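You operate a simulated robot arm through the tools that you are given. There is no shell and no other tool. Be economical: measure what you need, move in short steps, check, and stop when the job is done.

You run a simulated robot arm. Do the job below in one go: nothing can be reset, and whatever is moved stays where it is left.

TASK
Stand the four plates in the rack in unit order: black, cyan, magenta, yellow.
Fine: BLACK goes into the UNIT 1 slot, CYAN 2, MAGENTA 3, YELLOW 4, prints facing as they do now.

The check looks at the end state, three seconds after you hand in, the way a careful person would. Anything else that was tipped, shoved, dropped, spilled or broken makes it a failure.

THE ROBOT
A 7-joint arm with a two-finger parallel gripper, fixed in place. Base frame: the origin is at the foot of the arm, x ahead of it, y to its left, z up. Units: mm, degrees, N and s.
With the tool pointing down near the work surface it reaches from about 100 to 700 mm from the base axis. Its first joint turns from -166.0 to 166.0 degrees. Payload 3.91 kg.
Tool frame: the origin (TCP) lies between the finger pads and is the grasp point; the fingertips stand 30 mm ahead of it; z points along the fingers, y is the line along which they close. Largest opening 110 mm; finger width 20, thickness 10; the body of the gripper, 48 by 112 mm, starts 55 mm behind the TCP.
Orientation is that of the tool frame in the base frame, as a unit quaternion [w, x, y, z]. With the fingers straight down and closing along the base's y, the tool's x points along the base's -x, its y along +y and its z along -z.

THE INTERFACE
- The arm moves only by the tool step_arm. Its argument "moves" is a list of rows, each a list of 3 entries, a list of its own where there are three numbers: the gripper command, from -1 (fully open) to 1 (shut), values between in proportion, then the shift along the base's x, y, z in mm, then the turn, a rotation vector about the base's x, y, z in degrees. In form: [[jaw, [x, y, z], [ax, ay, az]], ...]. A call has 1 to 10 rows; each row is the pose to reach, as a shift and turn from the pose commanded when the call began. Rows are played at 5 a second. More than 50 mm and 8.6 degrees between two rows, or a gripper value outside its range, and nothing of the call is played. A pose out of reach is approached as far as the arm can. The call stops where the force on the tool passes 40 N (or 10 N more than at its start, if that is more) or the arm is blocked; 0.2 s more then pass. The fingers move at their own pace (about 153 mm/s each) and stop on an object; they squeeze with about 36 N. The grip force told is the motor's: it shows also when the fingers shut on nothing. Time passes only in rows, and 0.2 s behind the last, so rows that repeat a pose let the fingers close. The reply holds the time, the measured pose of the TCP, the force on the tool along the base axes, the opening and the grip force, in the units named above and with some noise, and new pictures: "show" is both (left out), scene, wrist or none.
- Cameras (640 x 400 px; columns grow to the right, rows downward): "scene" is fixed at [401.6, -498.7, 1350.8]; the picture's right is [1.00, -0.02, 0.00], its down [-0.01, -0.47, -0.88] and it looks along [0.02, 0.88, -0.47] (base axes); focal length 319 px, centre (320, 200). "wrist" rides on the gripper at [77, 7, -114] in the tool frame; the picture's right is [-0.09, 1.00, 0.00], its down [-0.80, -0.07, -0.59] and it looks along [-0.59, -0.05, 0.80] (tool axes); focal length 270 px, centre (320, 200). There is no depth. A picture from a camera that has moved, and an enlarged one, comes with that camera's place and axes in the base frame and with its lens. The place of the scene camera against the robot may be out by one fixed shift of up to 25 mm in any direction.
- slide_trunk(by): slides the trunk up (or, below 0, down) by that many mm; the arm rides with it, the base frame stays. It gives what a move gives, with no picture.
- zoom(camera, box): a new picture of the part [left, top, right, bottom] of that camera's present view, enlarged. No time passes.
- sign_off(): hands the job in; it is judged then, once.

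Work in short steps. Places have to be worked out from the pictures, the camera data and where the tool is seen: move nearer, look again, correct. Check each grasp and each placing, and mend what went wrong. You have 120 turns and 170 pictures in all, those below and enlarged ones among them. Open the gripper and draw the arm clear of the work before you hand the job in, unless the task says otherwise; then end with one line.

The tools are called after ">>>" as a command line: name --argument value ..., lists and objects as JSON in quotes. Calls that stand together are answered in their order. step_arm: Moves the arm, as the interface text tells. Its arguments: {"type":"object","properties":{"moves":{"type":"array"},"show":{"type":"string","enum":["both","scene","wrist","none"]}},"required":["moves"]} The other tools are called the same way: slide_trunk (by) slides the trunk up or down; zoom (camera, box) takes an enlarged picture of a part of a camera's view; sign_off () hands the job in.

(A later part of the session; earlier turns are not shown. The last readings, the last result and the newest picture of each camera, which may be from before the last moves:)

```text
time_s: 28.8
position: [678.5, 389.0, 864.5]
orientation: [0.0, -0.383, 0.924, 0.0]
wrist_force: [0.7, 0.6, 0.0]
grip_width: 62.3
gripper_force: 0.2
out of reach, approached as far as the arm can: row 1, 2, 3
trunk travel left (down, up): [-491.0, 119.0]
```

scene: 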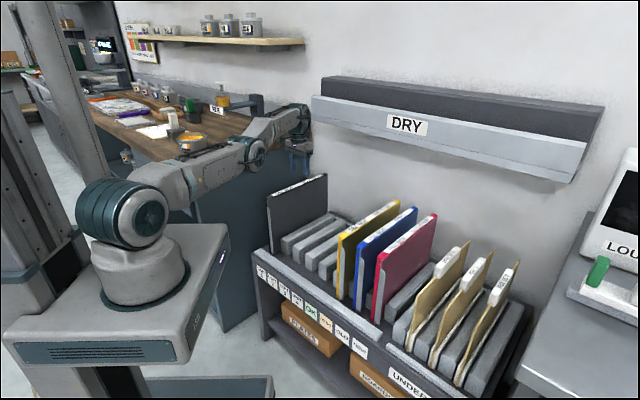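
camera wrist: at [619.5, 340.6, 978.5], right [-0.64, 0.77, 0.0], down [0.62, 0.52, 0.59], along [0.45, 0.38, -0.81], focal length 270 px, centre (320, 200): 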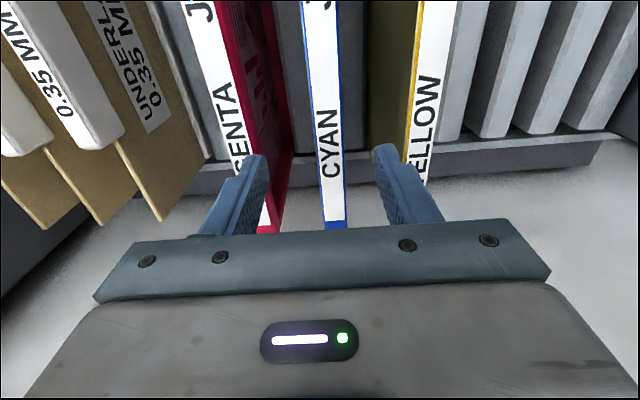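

It didn't move; possibly the arm is stretched straight. I command a clearly inward move with a slight lift.

>>> step_arm --moves '[[-0.13, [-25, -15, 0], [0, 0, 0]], [-0.13, [-50, -30, 0], [0, 0, 0]], [-0.13, [-75, -45, 0], [0, 0, 0]], [-0.13, [-100, -60, 0], [0, 0, 0]], [-0.13, [-100, -60, 0], [0, 0, 0]]]'

```text
time_s: 30.0
position: [679.9, 390.6, 863.8]
orientation: [0.0, -0.383, 0.924, -0.001]
wrist_force: [-1.4, 0.0, 0.2]
grip_width: 62.5
gripper_force: 0.0
out of reach, approached as far as the arm can: row 1, 2, 3, 4, 5
trunk travel left (down, up): [-491.0, 119.0]
camera wrist: at [620.7, 338.7, 978.9], right [-0.64, 0.77, 0.0], down [0.62, 0.52, 0.59], along [0.45, 0.38, -0.81], focal length 270 px, centre (320, 200)
```

scene: 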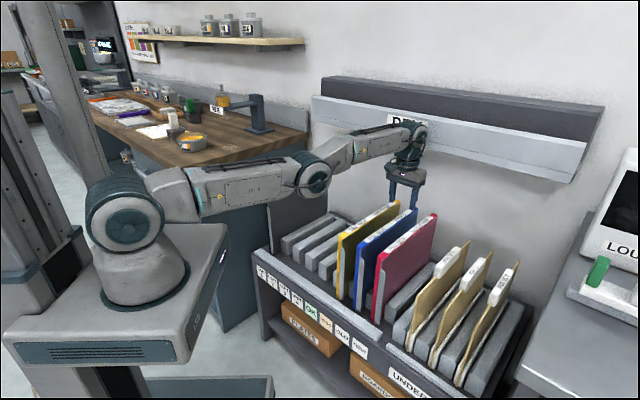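
wrist: 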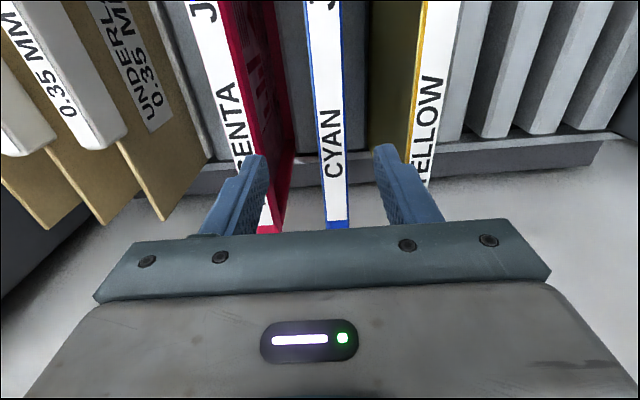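

Still stuck, with the arm nearly straight. I try moving up and inward to unfold it differently.

>>> step_arm --moves '[[-0.13, [0, 0, 20], [0, 0, 0]], [-0.13, [-5, -3, 40], [0, 0, 0]], [-0.13, [-20, -12, 70], [0, 0, 0]], [-0.13, [-40, -24, 100], [0, 0, 0]], [-0.13, [-60, -36, 120], [0, 0, 0]]]' --show "none"

```text
time_s: 31.2
position: [661.7, 386.1, 994.0]
orientation: [-0.001, -0.383, 0.924, -0.001]
wrist_force: [-0.5, -0.5, -0.6]
grip_width: 62.1
gripper_force: 0.1
out of reach, approached as far as the arm can: row 3, 4, 5
trunk travel left (down, up): [-491.0, 119.0]
```

It moves again. Now straight inward.

>>> step_arm --moves '[[-0.13, [-20, -20, 0], [0, 0, 0]], [-0.13, [-40, -40, 0], [0, 0, 0]], [-0.13, [-60, -60, 0], [0, 0, 0]], [-0.13, [-80, -80, 0], [0, 0, 0]], [-0.13, [-100, -100, 0], [0, 0, 0]]]' --show "scene"

```text
time_s: 32.4
position: [673.4, 347.9, 1031.7]
orientation: [0.001, -0.382, 0.924, 0.0]
wrist_force: [0.0, 0.1, -0.3]
grip_width: 62.3
gripper_force: 0.0
out of reach, approached as far as the arm can: row 1, 2, 3, 4, 5
trunk travel left (down, up): [-491.0, 119.0]
```

scene: 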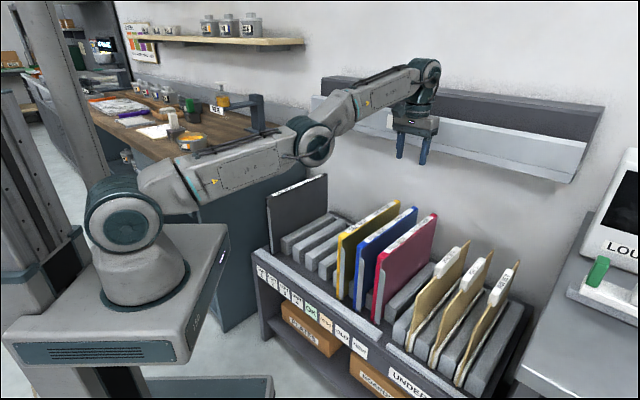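

The arm has flipped to an elbow-down bend near full stretch. I'll swing to clear space on the right at this height, then command downward, which should bend the elbow the proper way.

>>> step_arm --moves '[[-0.13, [12, -38, 0], [0, 0, 0]], [-0.13, [24, -76, 0], [0, 0, 0]], [-0.13, [34, -114, 0], [0, 0, 0]], [-0.13, [42, -152, 0], [0, 0, 0]], [-0.13, [48, -190, 0], [0, 0, 0]], [-0.13, [48, -190, 0], [0, 0, 0]]]' --show "scene"

```text
time_s: 33.8
position: [744.9, 166.4, 1037.4]
orientation: [0.0, -0.384, 0.923, -0.001]
wrist_force: [0.2, -0.5, 0.5]
grip_width: 62.2
gripper_force: 0.0
out of reach, approached as far as the arm can: row 1, 2, 3, 4, 5, 6
trunk travel left (down, up): [-491.0, 119.0]
```

scene: 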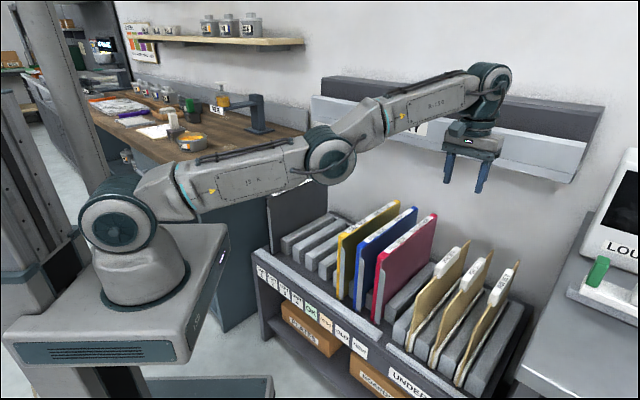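

Elbow is clearly below the line. I command straight down 150 mm here (space below to z≈780) to pass through straight.

>>> step_arm --moves '[[-0.13, [0, 0, -40], [0, 0, 0]], [-0.13, [0, 0, -80], [0, 0, 0]], [-0.13, [0, 0, -120], [0, 0, 0]], [-0.13, [-10, -2, -160], [0, 0, 0]], [-0.13, [-40, -8, -180], [0, 0, 0]], [-0.13, [-70, -15, -180], [0, 0, 0]]]' --show "scene"

```text
time_s: 35.2
position: [769.6, 174.1, 858.3]
orientation: [-0.001, -0.384, 0.924, 0.001]
wrist_force: [-0.3, 0.4, 0.1]
grip_width: 62.1
gripper_force: 0.1
out of reach, approached as far as the arm can: row 1, 2, 3, 4, 5, 6
trunk travel left (down, up): [-491.0, 119.0]
```

scene: 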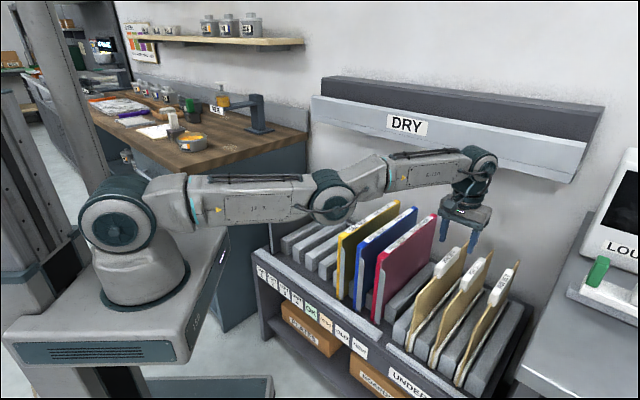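

The elbow stayed at its limit because I kept the radius. I raise the trunk for room, then command outward (to straighten) while going down, then inward.

>>> slide_trunk --by 115

>>> step_arm --moves '[[-0.13, [20, 5, 0], [0, 0, 0]], [-0.13, [45, 10, 0], [0, 0, 0]], [-0.13, [60, 14, -20], [0, 0, 0]], [-0.13, [60, 14, -60], [0, 0, 0]], [-0.13, [50, 12, -90], [0, 0, 0]], [-0.13, [20, 5, -110], [0, 0, 0]], [-0.13, [-20, -5, -120], [0, 0, 0]], [-0.13, [-60, -15, -120], [0, 0, 0]]]' --show "scene"

```text
time_s: 36.6
position: [770.0, 176.8, 973.5]
orientation: [-0.001, -0.383, 0.924, 0.0]
wrist_force: [-0.2, 0.6, -0.1]
grip_width: 62.4
gripper_force: 0.0
trunk travel left (down, up): [-606.0, 4.0]
```

```text
time_s: 38.4
position: [761.6, 175.4, 846.2]
orientation: [-0.001, -0.383, 0.924, 0.0]
wrist_force: [0.1, -0.4, 0.2]
grip_width: 62.2
gripper_force: 0.1
out of reach, approached as far as the arm can: row 1, 2, 3, 4, 5, 6, 7, 8
trunk travel left (down, up): [-606.0, 4.0]
```

scene: 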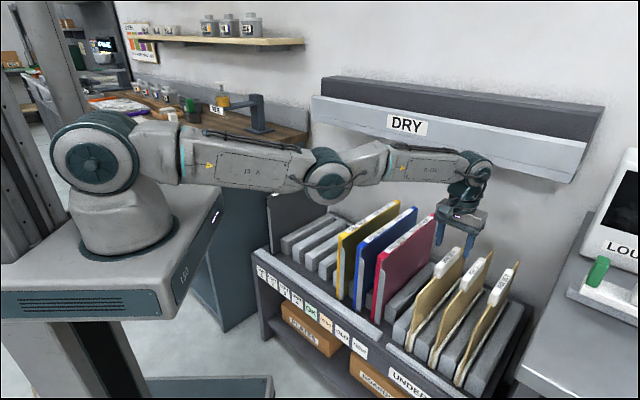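

Still locked at full extension. New plan: raise the arm first (wrist above the shoulder), saturate outward in its own call so the elbow is truly straight, then go purely down in the next call so the elbow bends the right way.

>>> step_arm --moves '[[-0.13, [0, 0, 50], [0, 0, 0]], [-0.13, [0, 0, 100], [0, 0, 0]], [-0.13, [0, 0, 150], [0, 0, 0]], [-0.13, [0, 0, 200], [0, 0, 0]], [-0.13, [30, 7, 220], [0, 0, 0]], [-0.13, [60, 14, 220], [0, 0, 0]], [-0.13, [100, 23, 220], [0, 0, 0]], [-0.13, [100, 23, 220], [0, 0, 0]]]' --show "scene"

>>> step_arm --moves '[[-0.13, [0, 0, -40], [0, 0, 0]], [-0.13, [0, 0, -80], [0, 0, 0]], [-0.13, [0, 0, -120], [0, 0, 0]]]' --show "scene"

```text
time_s: 40.2
position: [765.0, 176.0, 1061.1]
orientation: [0.0, -0.383, 0.924, 0.0]
wrist_force: [0.1, -0.2, 0.3]
grip_width: 62.3
gripper_force: 0.1
out of reach, approached as far as the arm can: row 1, 2, 3, 5, 6, 7, 8
trunk travel left (down, up): [-606.0, 4.0]
```

scene: 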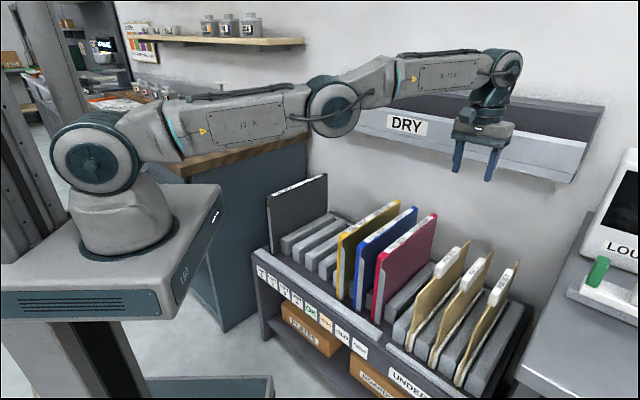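

```text
time_s: 41.0
position: [770.1, 172.4, 939.0]
orientation: [-0.001, -0.383, 0.924, 0.002]
wrist_force: [0.2, -0.9, -0.6]
grip_width: 62.4
gripper_force: 0.1
out of reach, approached as far as the arm can: row 1, 2, 3
trunk travel left (down, up): [-606.0, 4.0]
```

scene: 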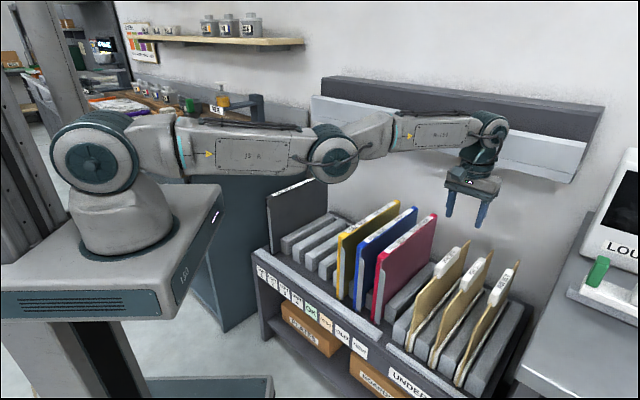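

Comparing link slopes, saturating did straighten the elbow, but going down re-hyperextended it. Pitching the fingers inward while holding the wrist should bias the elbow to flex the right way: saturate outward again, then pitch with an inward shift.

>>> step_arm --moves '[[-0.13, [35, 8, 20], [0, 0, 0]], [-0.13, [70, 16, 40], [0, 0, 0]], [-0.13, [100, 23, 60], [0, 0, 0]], [-0.13, [100, 23, 60], [0, 0, 0]], [-0.13, [100, 23, 60], [0, 0, 0]]]' --show "none"

>>> step_arm --moves '[[-0.13, [-32, -8, 2], [-1.8, 7.8, 0]], [-0.13, [-65, -15, 8], [-3.6, 15.6, 0]], [-0.13, [-101, -23, 17], [-5.4, 23.4, 0]], [-0.13, [-130, -30, 17], [-5.4, 23.4, 0]]]' --show "scene"

```text
time_s: 42.2
position: [773.4, 170.2, 984.6]
orientation: [0.0, -0.382, 0.924, 0.0]
wrist_force: [1.2, -0.5, -0.7]
grip_width: 62.3
gripper_force: 0.1
out of reach, approached as far as the arm can: row 1, 2, 3, 4, 5
trunk travel left (down, up): [-606.0, 4.0]
```

```text
time_s: 43.2
position: [645.6, 143.6, 1003.9]
orientation: [-0.205, -0.374, 0.904, 0.034]
wrist_force: [-0.7, 0.1, -0.1]
grip_width: 62.3
gripper_force: 0.1
trunk travel left (down, up): [-606.0, 4.0]
```

scene: 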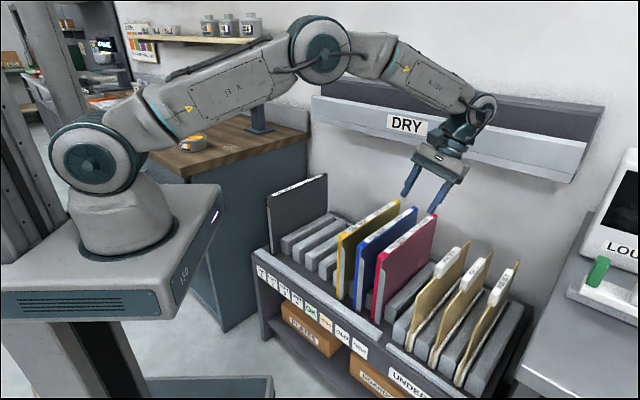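

The elbow is up again and everything is reachable. I undo the pitch while moving to a comfortable pose at p≈608 in front of cyan, z≈1060.

>>> step_arm --moves '[[-0.13, [-20, 30, 15], [1.8, -7.8, 0]], [-0.13, [-40, 65, 30], [3.6, -15.6, 0]], [-0.13, [-60, 100, 45], [5.4, -23.4, 0]], [-0.13, [-75, 130, 56], [5.4, -23.4, 0]], [-0.13, [-85, 156, 56], [5.4, -23.4, 0]], [-0.13, [-85, 156, 56], [5.4, -23.4, 0]]]' --show "none"

>>> slide_trunk --by -190

>>> step_arm --moves '[[-0.13, [0, 0, 0], [0, 0, 0]]]'

```text
time_s: 44.6
position: [563.7, 299.1, 1057.7]
orientation: [0.0, -0.383, 0.924, 0.0]
wrist_force: [0.3, 0.1, 0.1]
grip_width: 62.3
gripper_force: 0.0
trunk travel left (down, up): [-606.0, 4.0]
```

```text
time_s: 46.7
position: [563.7, 300.5, 866.5]
orientation: [-0.001, -0.383, 0.924, -0.001]
wrist_force: [0.5, -0.4, -0.4]
grip_width: 62.2
gripper_force: 0.0
trunk travel left (down, up): [-416.0, 194.0]
```

```text
time_s: 47.1
position: [562.2, 300.1, 866.9]
orientation: [-0.001, -0.383, 0.924, 0.0]
wrist_force: [0.3, -0.2, 0.2]
grip_width: 62.2
gripper_force: 0.0
trunk travel left (down, up): [-416.0, 194.0]
camera wrist: at [505.5, 250.4, 981.3], right [-0.64, 0.77, 0.0], down [0.62, 0.52, 0.59], along [0.45, 0.38, -0.8], focal length 270 px, centre (320, 200)
```

scene: 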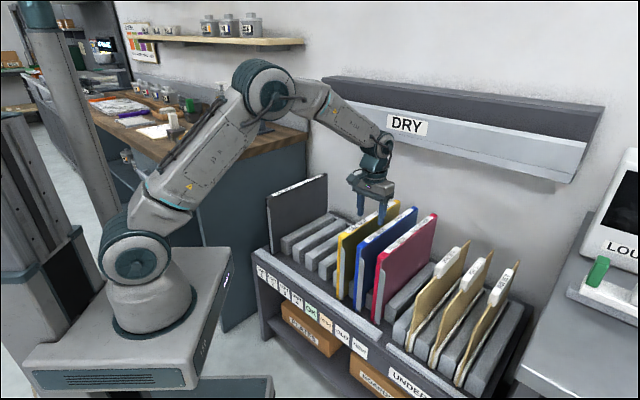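
wrist: 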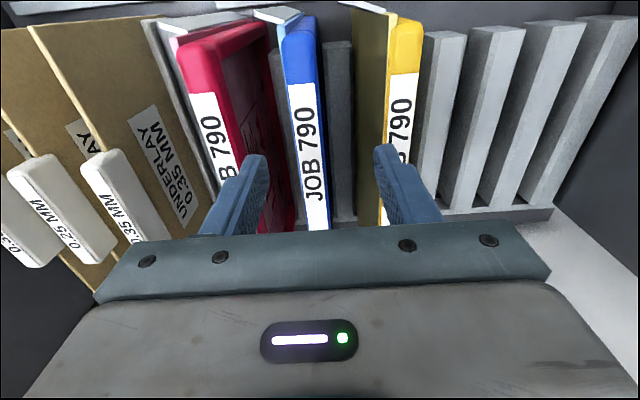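

Good view and posture. I move above cyan's centre (649,368), adding a 12° in-plane pitch (fingers toward the wall) for reach margin.

>>> step_arm --moves '[[-0.13, [20, 10, 0], [2.8, -2.8, 0]], [-0.13, [40, 25, 0], [5.6, -5.6, 0]], [-0.13, [60, 42, 0], [8.5, -8.5, 0]], [-0.13, [75, 58, 0], [8.5, -8.5, 0]], [-0.13, [86.5, 68, 0], [8.5, -8.5, 0]], [-0.13, [86.5, 68, 0], [8.5, -8.5, 0]]]' --show "wrist"

>>> zoom --camera "scene" --box '[310, 130, 470, 230]'

```text
time_s: 48.5
position: [650.7, 367.7, 866.7]
orientation: [0.097, -0.38, 0.919, 0.039]
wrist_force: [0.3, -0.2, -0.3]
grip_width: 62.1
gripper_force: 0.1
trunk travel left (down, up): [-416.0, 194.0]
camera wrist: at [576.0, 301.4, 962.1], right [-0.64, 0.77, 0.02], down [0.52, 0.42, 0.75], along [0.56, 0.49, -0.66], focal length 270 px, centre (320, 200)
```

wrist: 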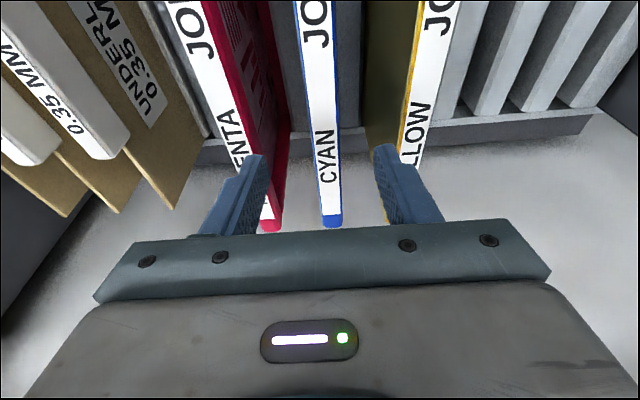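

```text
4.00 times, centred on (390, 180) of scene
camera zoom: at [401.6, -498.7, 1350.8], right [1.0, -0.02, 0.0], down [-0.01, -0.47, -0.88], along [0.02, 0.88, -0.47], focal length 1276 px, centre (40, 280)
```

zoom: 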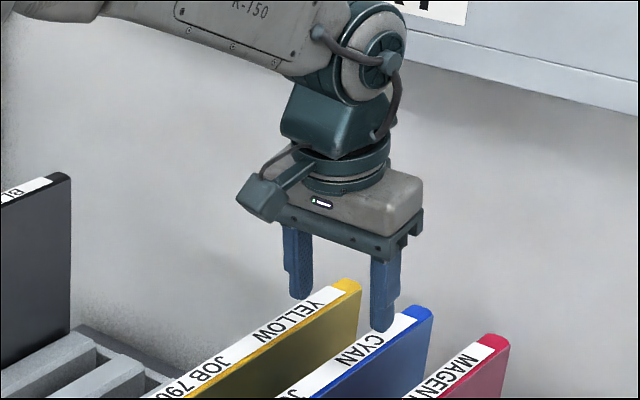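

Aligned: cyan's rear label end computes at lateral −199.4, TCP at −200. I descend 115 mm and then close.

>>> step_arm --moves '[[-0.13, [0, 0, -35], [0, 0, 0]], [-0.13, [0, 0, -70], [0, 0, 0]], [-0.13, [0, 0, -95], [0, 0, 0]], [-0.13, [0, 0, -115], [0, 0, 0]], [-0.13, [0, 0, -115], [0, 0, 0]]]' --show "wrist"

>>> zoom --camera "scene" --box '[330, 160, 490, 260]'

```text
time_s: 49.7
position: [650.4, 366.5, 752.3]
orientation: [0.097, -0.381, 0.919, 0.04]
wrist_force: [-1.2, 0.0, 0.3]
grip_width: 62.3
gripper_force: 0.1
trunk travel left (down, up): [-416.0, 194.0]
camera wrist: at [577.3, 301.1, 847.6], right [-0.64, 0.76, 0.02], down [0.52, 0.42, 0.75], along [0.56, 0.49, -0.66], focal length 270 px, centre (320, 200)
```

wrist: 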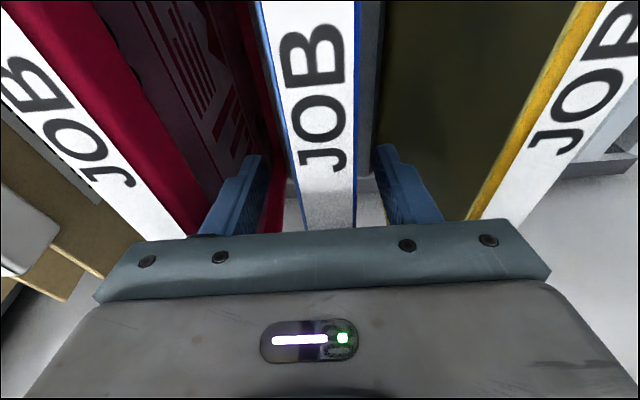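

```text
4.00 times, centred on (410, 210) of scene
camera zoom: at [401.6, -498.7, 1350.8], right [1.0, -0.02, 0.0], down [-0.01, -0.47, -0.88], along [0.02, 0.88, -0.47], focal length 1276 px, centre (-40, 160)
```

zoom: 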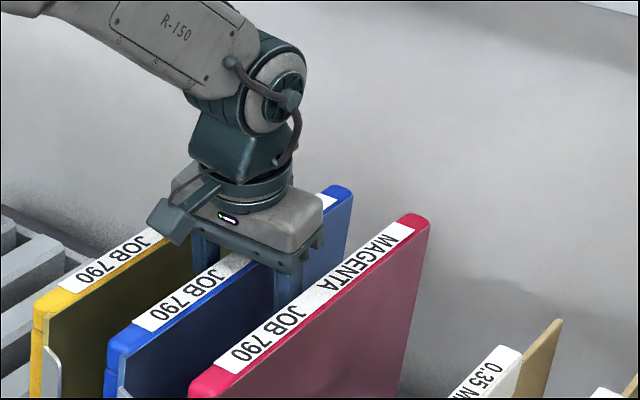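

Straddling cyan with no contact. I close and lift 110 mm to clear the ribs.

>>> step_arm --moves '[[1, [0, 0, 0], [0, 0, 0]], [1, [0, 0, 0], [0, 0, 0]], [1, [0, 0, 0], [0, 0, 0]], [1, [0, 0, 15], [0, 0, 0]], [1, [0, 0, 40], [0, 0, 0]], [1, [0, 0, 75], [0, 0, 0]], [1, [0, 0, 110], [0, 0, 0]], [1, [0, 0, 110], [0, 0, 0]]]' --show "scene"

```text
time_s: 51.5
position: [651.0, 368.6, 860.4]
orientation: [0.096, -0.381, 0.919, 0.041]
wrist_force: [-0.2, -0.3, -2.2]
grip_width: 24.0
gripper_force: 36.1
trunk travel left (down, up): [-416.0, 194.0]
```

scene: 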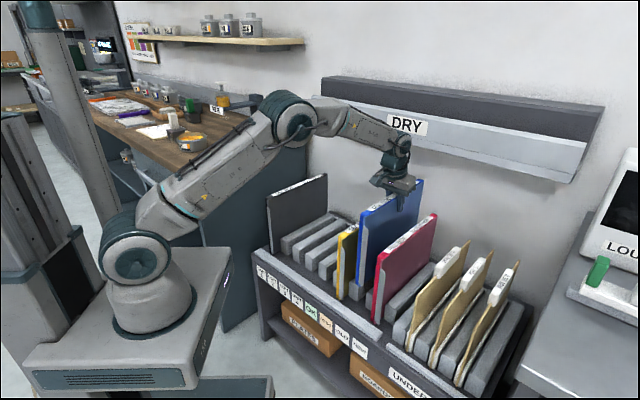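

Held at 24 mm. I retreat 140 mm toward the robot (clear of the DRY tray), then raise via trunk.

>>> step_arm --moves '[[1, [-25, -25, 0], [0, 0, 0]], [1, [-50, -50, 0], [0, 0, 0]], [1, [-75, -75, 0], [0, 0, 0]], [1, [-99, -99, 0], [0, 0, 0]], [1, [-99, -99, 0], [0, 0, 0]]]' --show "none"

>>> slide_trunk --by 190

>>> step_arm --moves '[[1, [0, 0, 15], [0, 0, 0]], [1, [0, 0, 35], [0, 0, 0]], [1, [0, 0, 35], [0, 0, 0]]]' --show "scene"

```text
time_s: 52.7
position: [551.6, 270.3, 861.8]
orientation: [0.096, -0.381, 0.919, 0.04]
wrist_force: [-0.4, 0.3, -2.7]
grip_width: 23.7
gripper_force: 36.4
trunk travel left (down, up): [-416.0, 194.0]
```

```text
time_s: 54.8
position: [552.9, 271.4, 1052.0]
orientation: [0.095, -0.381, 0.919, 0.04]
wrist_force: [0.5, 0.6, -3.5]
grip_width: 23.7
gripper_force: 36.1
trunk travel left (down, up): [-606.0, 4.0]
```

```text
time_s: 55.6
position: [552.0, 271.8, 1087.3]
orientation: [0.095, -0.38, 0.919, 0.041]
wrist_force: [-1.3, 0.2, -2.8]
grip_width: 23.7
gripper_force: 35.5
trunk travel left (down, up): [-606.0, 4.0]
```

scene: 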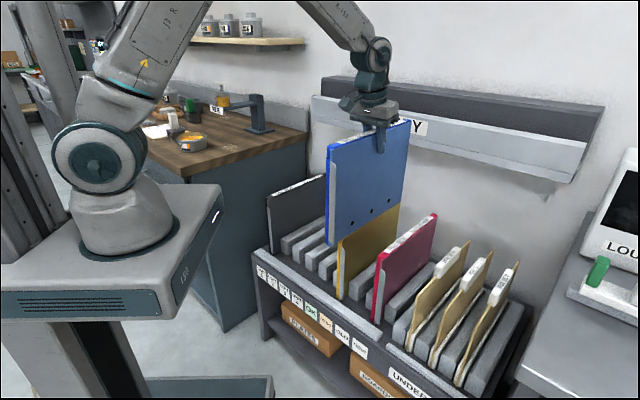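

Cyan's bottom computes to z≈858, ~80 mm above yellow's top. I carry it 361 mm along the rack toward slot 2.

>>> step_arm --moves '[[1, [-28, 28, 0], [0, 0, 0]], [1, [-58, 58, 0], [0, 0, 0]], [1, [-88, 88, 0], [0, 0, 0]], [1, [-118, 118, 0], [0, 0, 0]], [1, [-148, 148, 0], [0, 0, 0]], [1, [-178, 178, 0], [0, 0, 0]], [1, [-208, 208, 0], [0, 0, 0]], [1, [-235, 235, 0], [0, 0, 0]], [1, [-255, 255, 0], [0, 0, 0]], [1, [-255, 255, 0], [0, 0, 0]]]' --show "scene"

```text
time_s: 57.8
position: [297.1, 523.7, 1087.2]
orientation: [0.096, -0.381, 0.919, 0.04]
wrist_force: [0.3, -0.5, -2.6]
grip_width: 23.9
gripper_force: 36.7
trunk travel left (down, up): [-606.0, 4.0]
```

scene: 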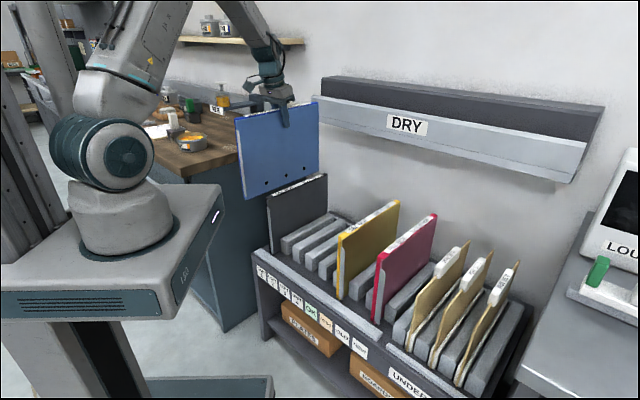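

Clear of yellow, now over lateral 160. I lower the trunk 190 mm, and the arm 30, still forward of the slots' centre.

>>> slide_trunk --by -190

>>> step_arm --moves '[[1, [0, 0, -20], [0, 0, 0]], [1, [24, 24, -25], [0, 0, 0]], [1, [49, 49, -25], [0, 0, 0]], [1, [74, 74, -25], [0, 0, 0]], [1, [98, 98, -25], [0, 0, 0]], [1, [98, 98, -25], [0, 0, 0]]]'

>>> zoom --camera "scene" --box '[255, 190, 335, 240]'

```text
time_s: 59.9
position: [297.7, 523.2, 896.1]
orientation: [0.096, -0.381, 0.919, 0.04]
wrist_force: [-0.6, -0.8, -2.8]
grip_width: 23.7
gripper_force: 35.7
trunk travel left (down, up): [-416.0, 194.0]
```

```text
time_s: 61.3
position: [394.4, 620.3, 868.4]
orientation: [0.095, -0.381, 0.919, 0.04]
wrist_force: [0.2, 0.1, -3.5]
grip_width: 23.8
gripper_force: 36.4
trunk travel left (down, up): [-416.0, 194.0]
camera wrist: at [321.6, 555.0, 964.5], right [-0.64, 0.76, 0.02], down [0.52, 0.42, 0.75], along [0.56, 0.49, -0.66], focal length 270 px, centre (320, 200)
```

scene: 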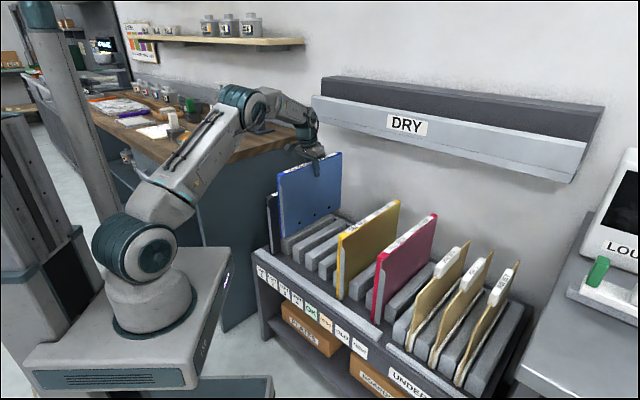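
wrist: 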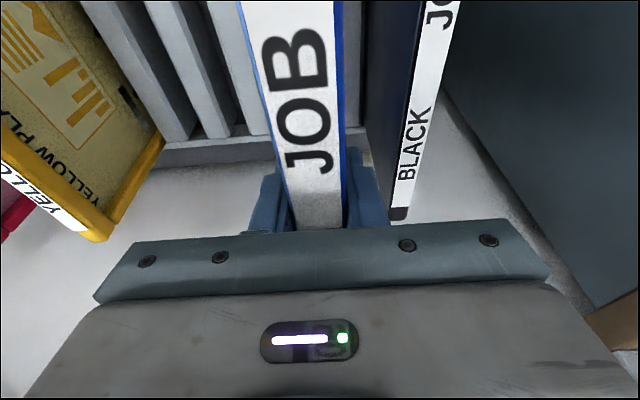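

```text
8.00 times, centred on (295, 215) of scene
camera zoom: at [401.6, -498.7, 1350.8], right [1.0, -0.02, 0.0], down [-0.01, -0.47, -0.88], along [0.02, 0.88, -0.47], focal length 2551 px, centre (520, 80)
```

zoom: 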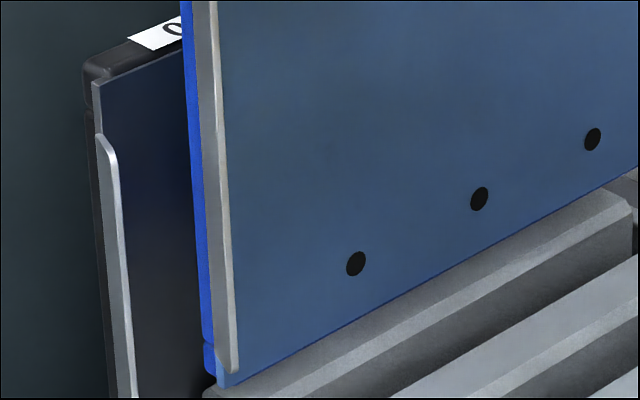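

Lateral reads 159.7; slot 2 should be ≈162. I shift +2 mm and lower in two stages, watching side force.

>>> step_arm --moves '[[1, [-1.4, 1.4, -25], [0, 0, 0]], [1, [-1.4, 1.4, -50], [0, 0, 0]], [1, [-1.4, 1.4, -65], [0, 0, 0]], [1, [-1.4, 1.4, -73], [0, 0, 0]], [1, [-1.4, 1.4, -73], [0, 0, 0]]]' --show "none"

>>> zoom --camera "scene" --box '[255, 215, 335, 265]'

```text
time_s: 62.5
position: [393.0, 621.1, 796.8]
orientation: [0.095, -0.381, 0.919, 0.04]
wrist_force: [-0.6, 0.0, -2.9]
grip_width: 23.6
gripper_force: 35.6
trunk travel left (down, up): [-416.0, 194.0]
```

```text
8.00 times, centred on (295, 240) of scene
camera zoom: at [401.6, -498.7, 1350.8], right [1.0, -0.02, 0.0], down [-0.01, -0.47, -0.88], along [0.02, 0.88, -0.47], focal length 2551 px, centre (520, -120)
```

zoom: 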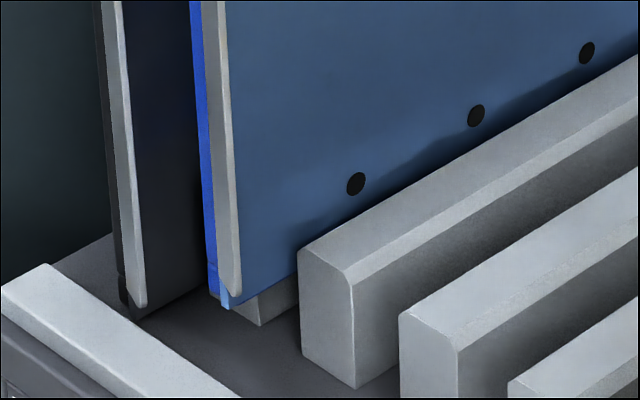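

Cyan enters slot 2 (between ribs 2 and 3) with no side force. I lower 40 mm more, watching force.

>>> step_arm --moves '[[1, [0, 0, -15], [0, 0, 0]], [1, [0, 0, -28], [0, 0, 0]], [1, [0, 0, -38], [0, 0, 0]], [1, [0, 0, -42], [0, 0, 0]], [1, [0, 0, -42], [0, 0, 0]]]' --show "none"

>>> zoom --camera "scene" --box '[255, 215, 335, 265]'

```text
time_s: 63.7
position: [393.0, 621.3, 755.2]
orientation: [0.096, -0.38, 0.919, 0.04]
wrist_force: [-0.8, -1.0, -3.3]
grip_width: 23.6
gripper_force: 36.0
trunk travel left (down, up): [-416.0, 194.0]
```

```text
8.00 times, centred on (295, 240) of scene
camera zoom: at [401.6, -498.7, 1350.8], right [1.0, -0.02, 0.0], down [-0.01, -0.47, -0.88], along [0.02, 0.88, -0.47], focal length 2551 px, centre (520, -120)
```

zoom: 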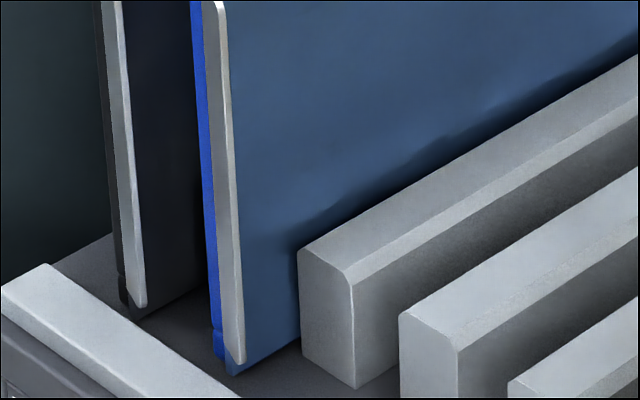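

Nearly down. Last 4 mm until contact shows.

>>> step_arm --moves '[[1, [0, 0, -2], [0, 0, 0]], [1, [0, 0, -4], [0, 0, 0]], [1, [0, 0, -4], [0, 0, 0]]]' --show "none"

```text
time_s: 64.5
position: [395.0, 622.9, 752.8]
orientation: [0.096, -0.381, 0.919, 0.04]
wrist_force: [-0.1, -0.5, -3.4]
grip_width: 24.0
gripper_force: 35.8
trunk travel left (down, up): [-416.0, 194.0]
```

>>> step_arm --moves '[[1, [0, 0, -1.5], [0, 0, 0]], [1, [0, 0, -2.5], [0, 0, 0]], [1, [0, 0, -2.5], [0, 0, 0]]]' --show "none"

```text
time_s: 65.3
position: [395.1, 622.7, 751.4]
orientation: [0.097, -0.381, 0.918, 0.042]
wrist_force: [-1.1, -2.7, 14.8]
grip_width: 23.9
gripper_force: 36.2
trunk travel left (down, up): [-416.0, 194.0]
```

Contact made. I open and rise 110 mm, then look.

>>> step_arm --moves '[[1, [0, 0, 1], [0, 0, 0]], [-0.13, [0, 0, 1], [0, 0, 0]], [-0.13, [0, 0, 1], [0, 0, 0]], [-0.13, [0, 0, 35], [0, 0, 0]], [-0.13, [0, 0, 75], [0, 0, 0]], [-0.13, [0, 0, 110], [0, 0, 0]], [-0.13, [0, 0, 110], [0, 0, 0]]]' --show "wrist"

>>> zoom --camera "scene" --box '[240, 160, 400, 260]'

```text
time_s: 66.9
position: [394.1, 628.0, 863.6]
orientation: [0.095, -0.38, 0.919, 0.04]
wrist_force: [0.0, 0.5, 0.6]
grip_width: 62.1
gripper_force: 0.0
trunk travel left (down, up): [-416.0, 194.0]
camera wrist: at [319.7, 562.4, 958.5], right [-0.64, 0.76, 0.02], down [0.52, 0.42, 0.75], along [0.56, 0.49, -0.66], focal length 270 px, centre (320, 200)
```

wrist: 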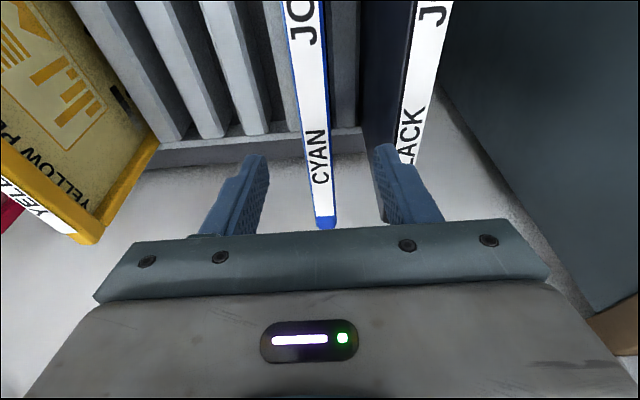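

```text
4.00 times, centred on (320, 210) of scene
camera zoom: at [401.6, -498.7, 1350.8], right [1.0, -0.02, 0.0], down [-0.01, -0.47, -0.88], along [0.02, 0.88, -0.47], focal length 1276 px, centre (320, 160)
```

zoom: 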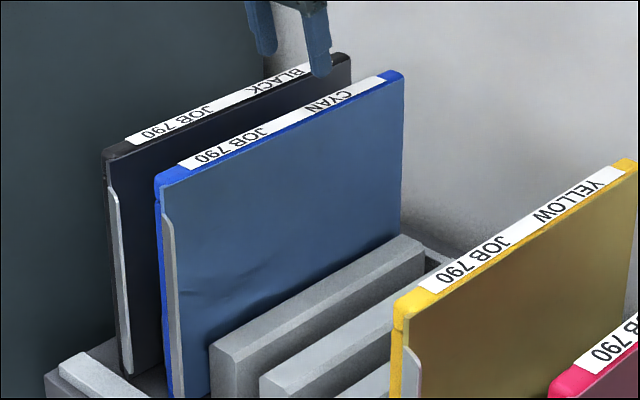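

Cyan stands in UNIT 2. Next magenta: retreat 100 mm, then travel along the rack toward it at the same height.

>>> step_arm --moves '[[-0.13, [-35, -35, 0], [0, 0, 0]], [-0.13, [-70, -70, 0], [0, 0, 0]], [-0.13, [-45, -100, 0], [0, 0, 0]], [-0.13, [-15, -130, 0], [0, 0, 0]], [-0.13, [20, -165, 0], [0, 0, 0]], [-0.13, [55, -200, 0], [0, 0, 0]], [-0.13, [90, -235, 0], [0, 0, 0]], [-0.13, [125, -270, 0], [0, 0, 0]], [-0.13, [160, -305, 0], [0, 0, 0]], [-0.13, [190, -335, 0], [0, 0, 0]]]' --show "none"

>>> step_arm --moves '[[-0.13, [22, -22, 0], [1.4, -1.4, 0]], [-0.13, [44, -44, 0], [2.8, -2.8, 0]], [-0.13, [46, -46, 0], [4.2, -4.2, 0]], [-0.13, [46, -46, 0], [4.2, -4.2, 0]]]'

```text
time_s: 69.1
position: [586.6, 286.9, 858.9]
orientation: [0.095, -0.381, 0.919, 0.041]
wrist_force: [0.7, 0.6, 0.1]
grip_width: 62.0
gripper_force: 0.1
trunk travel left (down, up): [-416.0, 194.0]
```

```text
time_s: 70.1
position: [628.8, 242.6, 860.7]
orientation: [0.144, -0.378, 0.913, 0.058]
wrist_force: [0.4, 1.1, 0.2]
grip_width: 61.9
gripper_force: 0.1
trunk travel left (down, up): [-416.0, 194.0]
camera wrist: at [549.0, 169.7, 945.1], right [-0.65, 0.76, 0.03], down [0.46, 0.36, 0.81], along [0.61, 0.54, -0.58], focal length 270 px, centre (320, 200)
```

scene: 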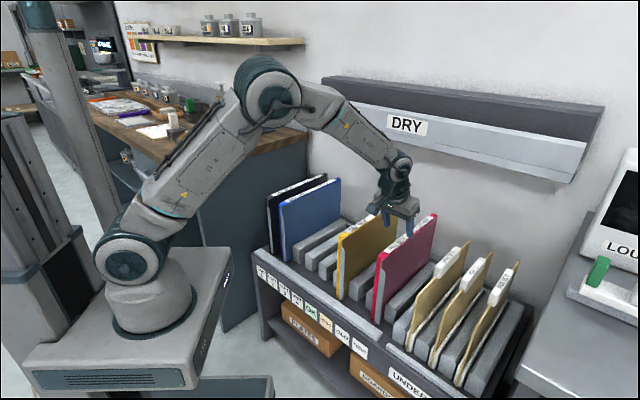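
wrist: 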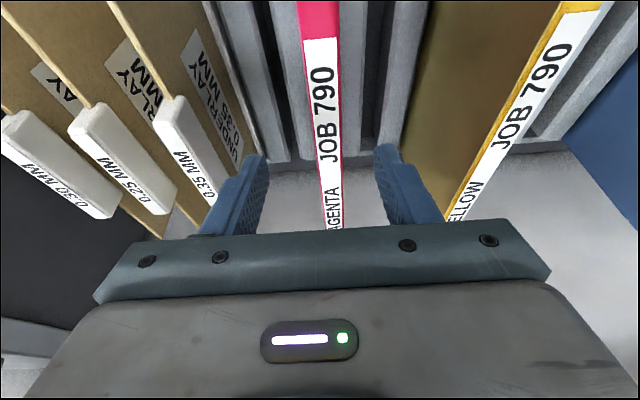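

Magenta's top line is at about lateral −270.5. I move to (699.7,317) above its centre.

>>> step_arm --moves '[[-0.13, [25, 26, 0], [0, 0, 0]], [-0.13, [48, 51, 0], [0, 0, 0]], [-0.13, [70.5, 74, 0], [0, 0, 0]], [-0.13, [70.5, 74, 0], [0, 0, 0]]]' --show "wrist"

```text
time_s: 71.1
position: [699.8, 317.0, 858.5]
orientation: [0.144, -0.378, 0.913, 0.059]
wrist_force: [-0.1, 0.2, 0.4]
grip_width: 62.5
gripper_force: 0.1
trunk travel left (down, up): [-416.0, 194.0]
camera wrist: at [619.4, 244.1, 943.8], right [-0.65, 0.76, 0.03], down [0.46, 0.36, 0.81], along [0.61, 0.54, -0.58], focal length 270 px, centre (320, 200)
```

wrist: 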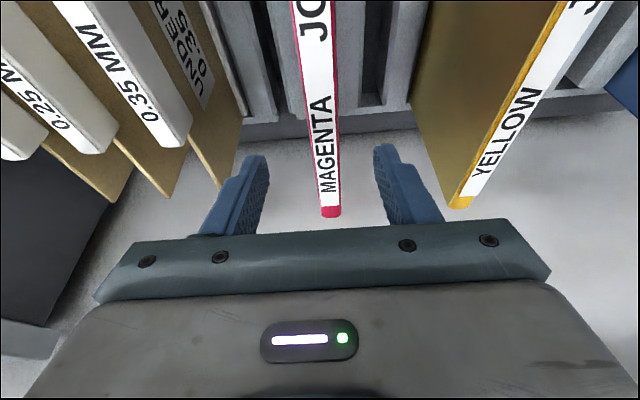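

Reached, and magenta's rear end sits centred between the fingers. I descend to z≈751.

>>> step_arm --moves '[[-0.13, [0, 0, -35], [0, 0, 0]], [-0.13, [0, 0, -70], [0, 0, 0]], [-0.13, [0, 0, -95], [0, 0, 0]], [-0.13, [0, 0, -108], [0, 0, 0]], [-0.13, [0, 0, -108], [0, 0, 0]]]' --show "wrist"

>>> zoom --camera "scene" --box '[340, 170, 500, 270]'

```text
time_s: 72.3
position: [700.8, 315.5, 752.9]
orientation: [0.144, -0.377, 0.913, 0.059]
wrist_force: [-0.9, -0.4, 0.0]
grip_width: 62.2
gripper_force: 0.0
trunk travel left (down, up): [-416.0, 194.0]
camera wrist: at [621.0, 244.2, 836.6], right [-0.65, 0.76, 0.03], down [0.46, 0.36, 0.81], along [0.61, 0.54, -0.58], focal length 270 px, centre (320, 200)
```

wrist: 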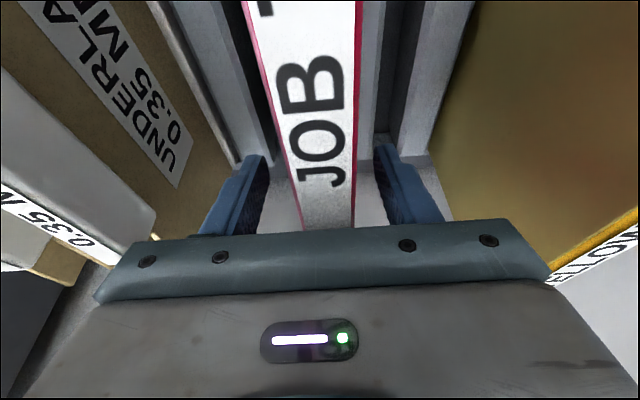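

```text
4.00 times, centred on (420, 220) of scene
camera zoom: at [401.6, -498.7, 1350.8], right [1.0, -0.02, 0.0], down [-0.01, -0.47, -0.88], along [0.02, 0.88, -0.47], focal length 1276 px, centre (-80, 120)
```

zoom: 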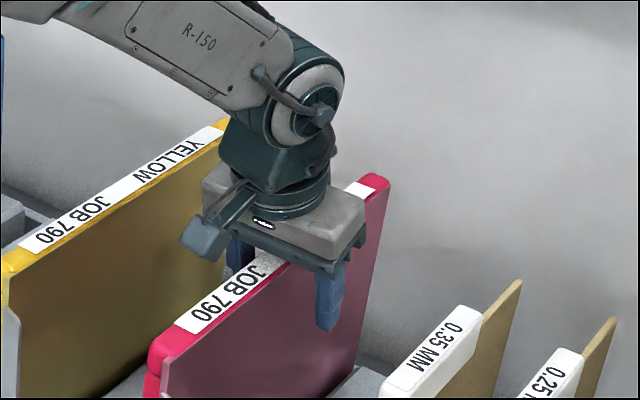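

Good. Close and lift 108 mm.

>>> step_arm --moves '[[1, [0, 0, 0], [0, 0, 0]], [1, [0, 0, 0], [0, 0, 0]], [1, [0, 0, 0], [0, 0, 0]], [1, [0, 0, 15], [0, 0, 0]], [1, [0, 0, 40], [0, 0, 0]], [1, [0, 0, 75], [0, 0, 0]], [1, [0, 0, 108], [0, 0, 0]], [1, [0, 0, 108], [0, 0, 0]]]' --show "scene"

```text
time_s: 74.1
position: [698.2, 316.0, 861.9]
orientation: [0.143, -0.378, 0.913, 0.059]
wrist_force: [0.0, 0.5, -2.8]
grip_width: 23.9
gripper_force: 36.0
trunk travel left (down, up): [-416.0, 194.0]
```

scene: 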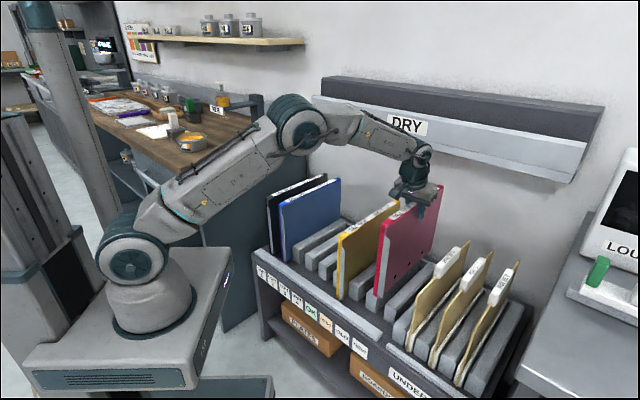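

Magenta held level. Retreat 140 mm, trunk up 190, arm up 35.

>>> step_arm --moves '[[1, [-25, -25, 0], [0, 0, 0]], [1, [-50, -50, 0], [0, 0, 0]], [1, [-75, -75, 0], [0, 0, 0]], [1, [-99, -99, 0], [0, 0, 0]], [1, [-99, -99, 0], [0, 0, 0]]]' --show "none"

>>> slide_trunk --by 190

>>> step_arm --moves '[[1, [0, 0, 15], [0, 0, 0]], [1, [0, 0, 35], [0, 0, 0]], [1, [0, 0, 35], [0, 0, 0]]]' --show "scene"

```text
time_s: 75.3
position: [604.1, 220.2, 858.1]
orientation: [0.144, -0.378, 0.913, 0.059]
wrist_force: [-0.8, 0.2, -2.3]
grip_width: 23.6
gripper_force: 36.2
trunk travel left (down, up): [-416.0, 194.0]
```

```text
time_s: 77.3
position: [604.1, 220.6, 1049.1]
orientation: [0.143, -0.377, 0.913, 0.06]
wrist_force: [0.5, -0.3, -3.2]
grip_width: 23.8
gripper_force: 35.9
trunk travel left (down, up): [-606.0, 4.0]
```

```text
time_s: 78.2
position: [603.6, 220.9, 1083.7]
orientation: [0.144, -0.377, 0.913, 0.06]
wrist_force: [-0.1, 0.4, -3.5]
grip_width: 23.7
gripper_force: 36.0
trunk travel left (down, up): [-606.0, 4.0]
```

scene: 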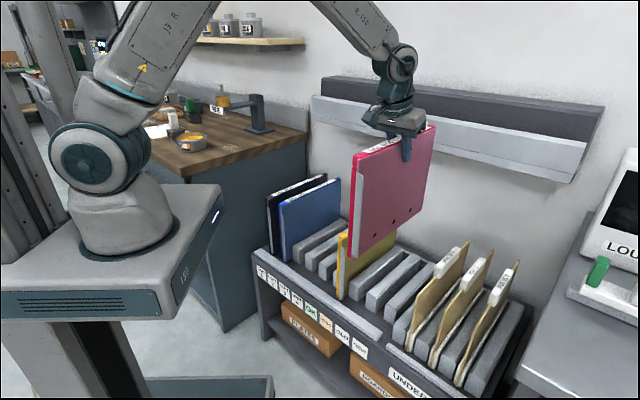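

I carry magenta 360 mm along the rack (to lateral ≈89.5), above yellow.

>>> step_arm --moves '[[1, [-28, 28, 0], [0, 0, 0]], [1, [-58, 58, 0], [0, 0, 0]], [1, [-88, 88, 0], [0, 0, 0]], [1, [-118, 118, 0], [0, 0, 0]], [1, [-148, 148, 0], [0, 0, 0]], [1, [-178, 178, 0], [0, 0, 0]], [1, [-208, 208, 0], [0, 0, 0]], [1, [-235, 235, 0], [0, 0, 0]], [1, [-255, 255, 0], [0, 0, 0]], [1, [-255, 255, 0], [0, 0, 0]]]' --show "scene"

>>> slide_trunk --by -190

```text
time_s: 80.3
position: [350.0, 475.5, 1081.4]
orientation: [0.144, -0.377, 0.913, 0.059]
wrist_force: [-1.2, 0.3, -3.1]
grip_width: 23.7
gripper_force: 35.5
trunk travel left (down, up): [-606.0, 4.0]
```

scene: 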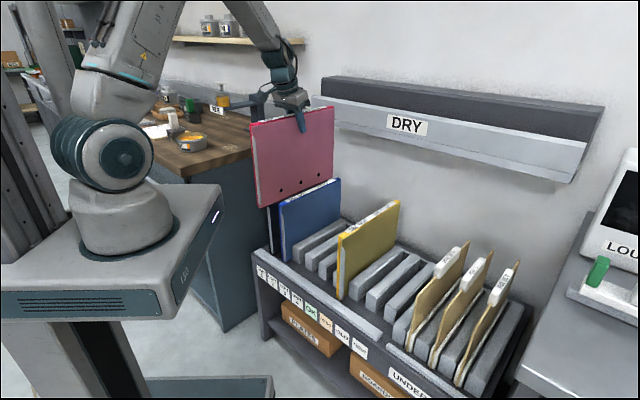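

```text
time_s: 82.4
position: [349.4, 476.5, 891.8]
orientation: [0.143, -0.379, 0.912, 0.06]
wrist_force: [-0.1, 0.6, -3.7]
grip_width: 23.8
gripper_force: 36.4
trunk travel left (down, up): [-416.0, 194.0]
```

Lateral 89.3, good. I move in 135 mm toward the wall at z≈865 and check.

>>> step_arm --moves '[[1, [0, 0, -15], [0, 0, 0]], [1, [24, 24, -25], [0, 0, 0]], [1, [49, 49, -25], [0, 0, 0]], [1, [74, 74, -25], [0, 0, 0]], [1, [95.5, 95.5, -25], [0, 0, 0]], [1, [95.5, 95.5, -25], [0, 0, 0]]]' --show "wrist"

>>> zoom --camera "scene" --box '[255, 165, 415, 265]'

```text
time_s: 83.8
position: [445.9, 570.9, 864.4]
orientation: [0.144, -0.378, 0.913, 0.059]
wrist_force: [-0.7, -0.3, -1.5]
grip_width: 23.9
gripper_force: 36.0
trunk travel left (down, up): [-416.0, 194.0]
camera wrist: at [364.4, 499.5, 949.6], right [-0.65, 0.76, 0.03], down [0.46, 0.36, 0.81], along [0.61, 0.54, -0.58], focal length 270 px, centre (320, 200)
```

wrist: 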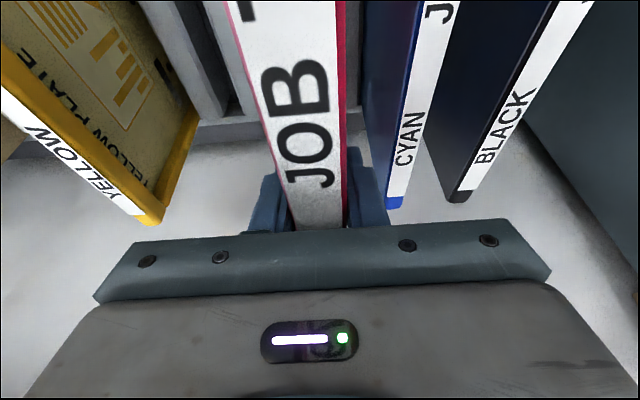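

```text
4.00 times, centred on (335, 215) of scene
camera zoom: at [401.6, -498.7, 1350.8], right [1.0, -0.02, 0.0], down [-0.01, -0.47, -0.88], along [0.02, 0.88, -0.47], focal length 1276 px, centre (260, 140)
```

zoom: 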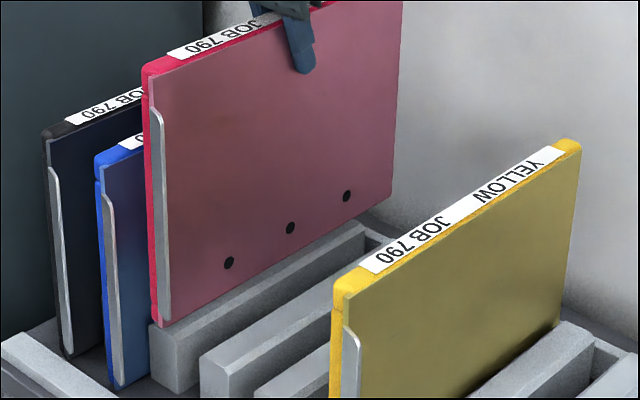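

Positioned over slot 3 (lateral 88.4). I nudge +1 mm and lower to rib level.

>>> step_arm --moves '[[1, [-0.7, 0.7, -25], [0, 0, 0]], [1, [-0.7, 0.7, -50], [0, 0, 0]], [1, [-0.7, 0.7, -62], [0, 0, 0]], [1, [-0.7, 0.7, -70], [0, 0, 0]], [1, [-0.7, 0.7, -70], [0, 0, 0]]]' --show "none"

>>> zoom --camera "scene" --box '[265, 220, 345, 270]'

```text
time_s: 85.0
position: [444.3, 572.7, 795.3]
orientation: [0.143, -0.378, 0.913, 0.06]
wrist_force: [0.2, 0.0, -3.0]
grip_width: 23.7
gripper_force: 36.0
trunk travel left (down, up): [-416.0, 194.0]
```

```text
8.00 times, centred on (305, 245) of scene
camera zoom: at [401.6, -498.7, 1350.8], right [1.0, -0.02, 0.0], down [-0.01, -0.47, -0.88], along [0.02, 0.88, -0.47], focal length 2551 px, centre (440, -160)
```

zoom: 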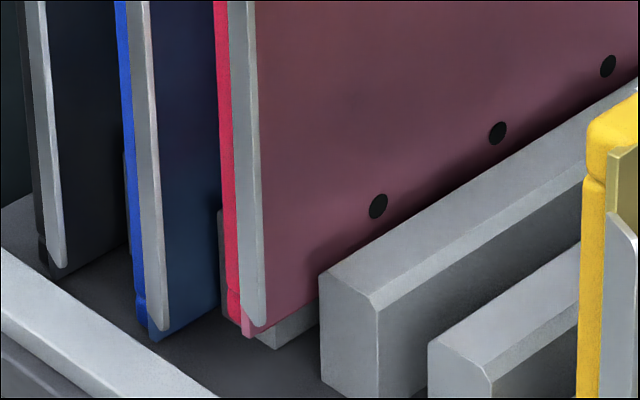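

Entering slot 3 with no side force. I lower to about 753.

>>> step_arm --moves '[[1, [0, 0, -15], [0, 0, 0]], [1, [0, 0, -28], [0, 0, 0]], [1, [0, 0, -38], [0, 0, 0]], [1, [0, 0, -42], [0, 0, 0]], [1, [0, 0, -42], [0, 0, 0]]]' --show "none"

>>> step_arm --moves '[[1, [0, 0, -1.5], [0, 0, 0]], [1, [0, 0, -1.5], [0, 0, 0]]]' --show "none"

```text
time_s: 86.2
position: [444.1, 573.2, 753.4]
orientation: [0.143, -0.378, 0.913, 0.059]
wrist_force: [-0.4, 1.0, -2.8]
grip_width: 23.9
gripper_force: 36.1
trunk travel left (down, up): [-416.0, 194.0]
```

```text
time_s: 86.8
position: [444.4, 572.8, 753.4]
orientation: [0.143, -0.378, 0.913, 0.059]
wrist_force: [-0.3, -1.0, -2.8]
grip_width: 23.8
gripper_force: 36.2
trunk travel left (down, up): [-416.0, 194.0]
```

Not yet in contact; 2 mm more.

>>> step_arm --moves '[[1, [0, 0, -1], [0, 0, 0]], [1, [0, 0, -2], [0, 0, 0]], [1, [0, 0, -2], [0, 0, 0]]]' --show "none"

```text
time_s: 87.6
position: [444.2, 572.4, 751.5]
orientation: [0.145, -0.378, 0.912, 0.06]
wrist_force: [0.3, 0.2, 7.5]
grip_width: 23.8
gripper_force: 35.8
trunk travel left (down, up): [-416.0, 194.0]
```

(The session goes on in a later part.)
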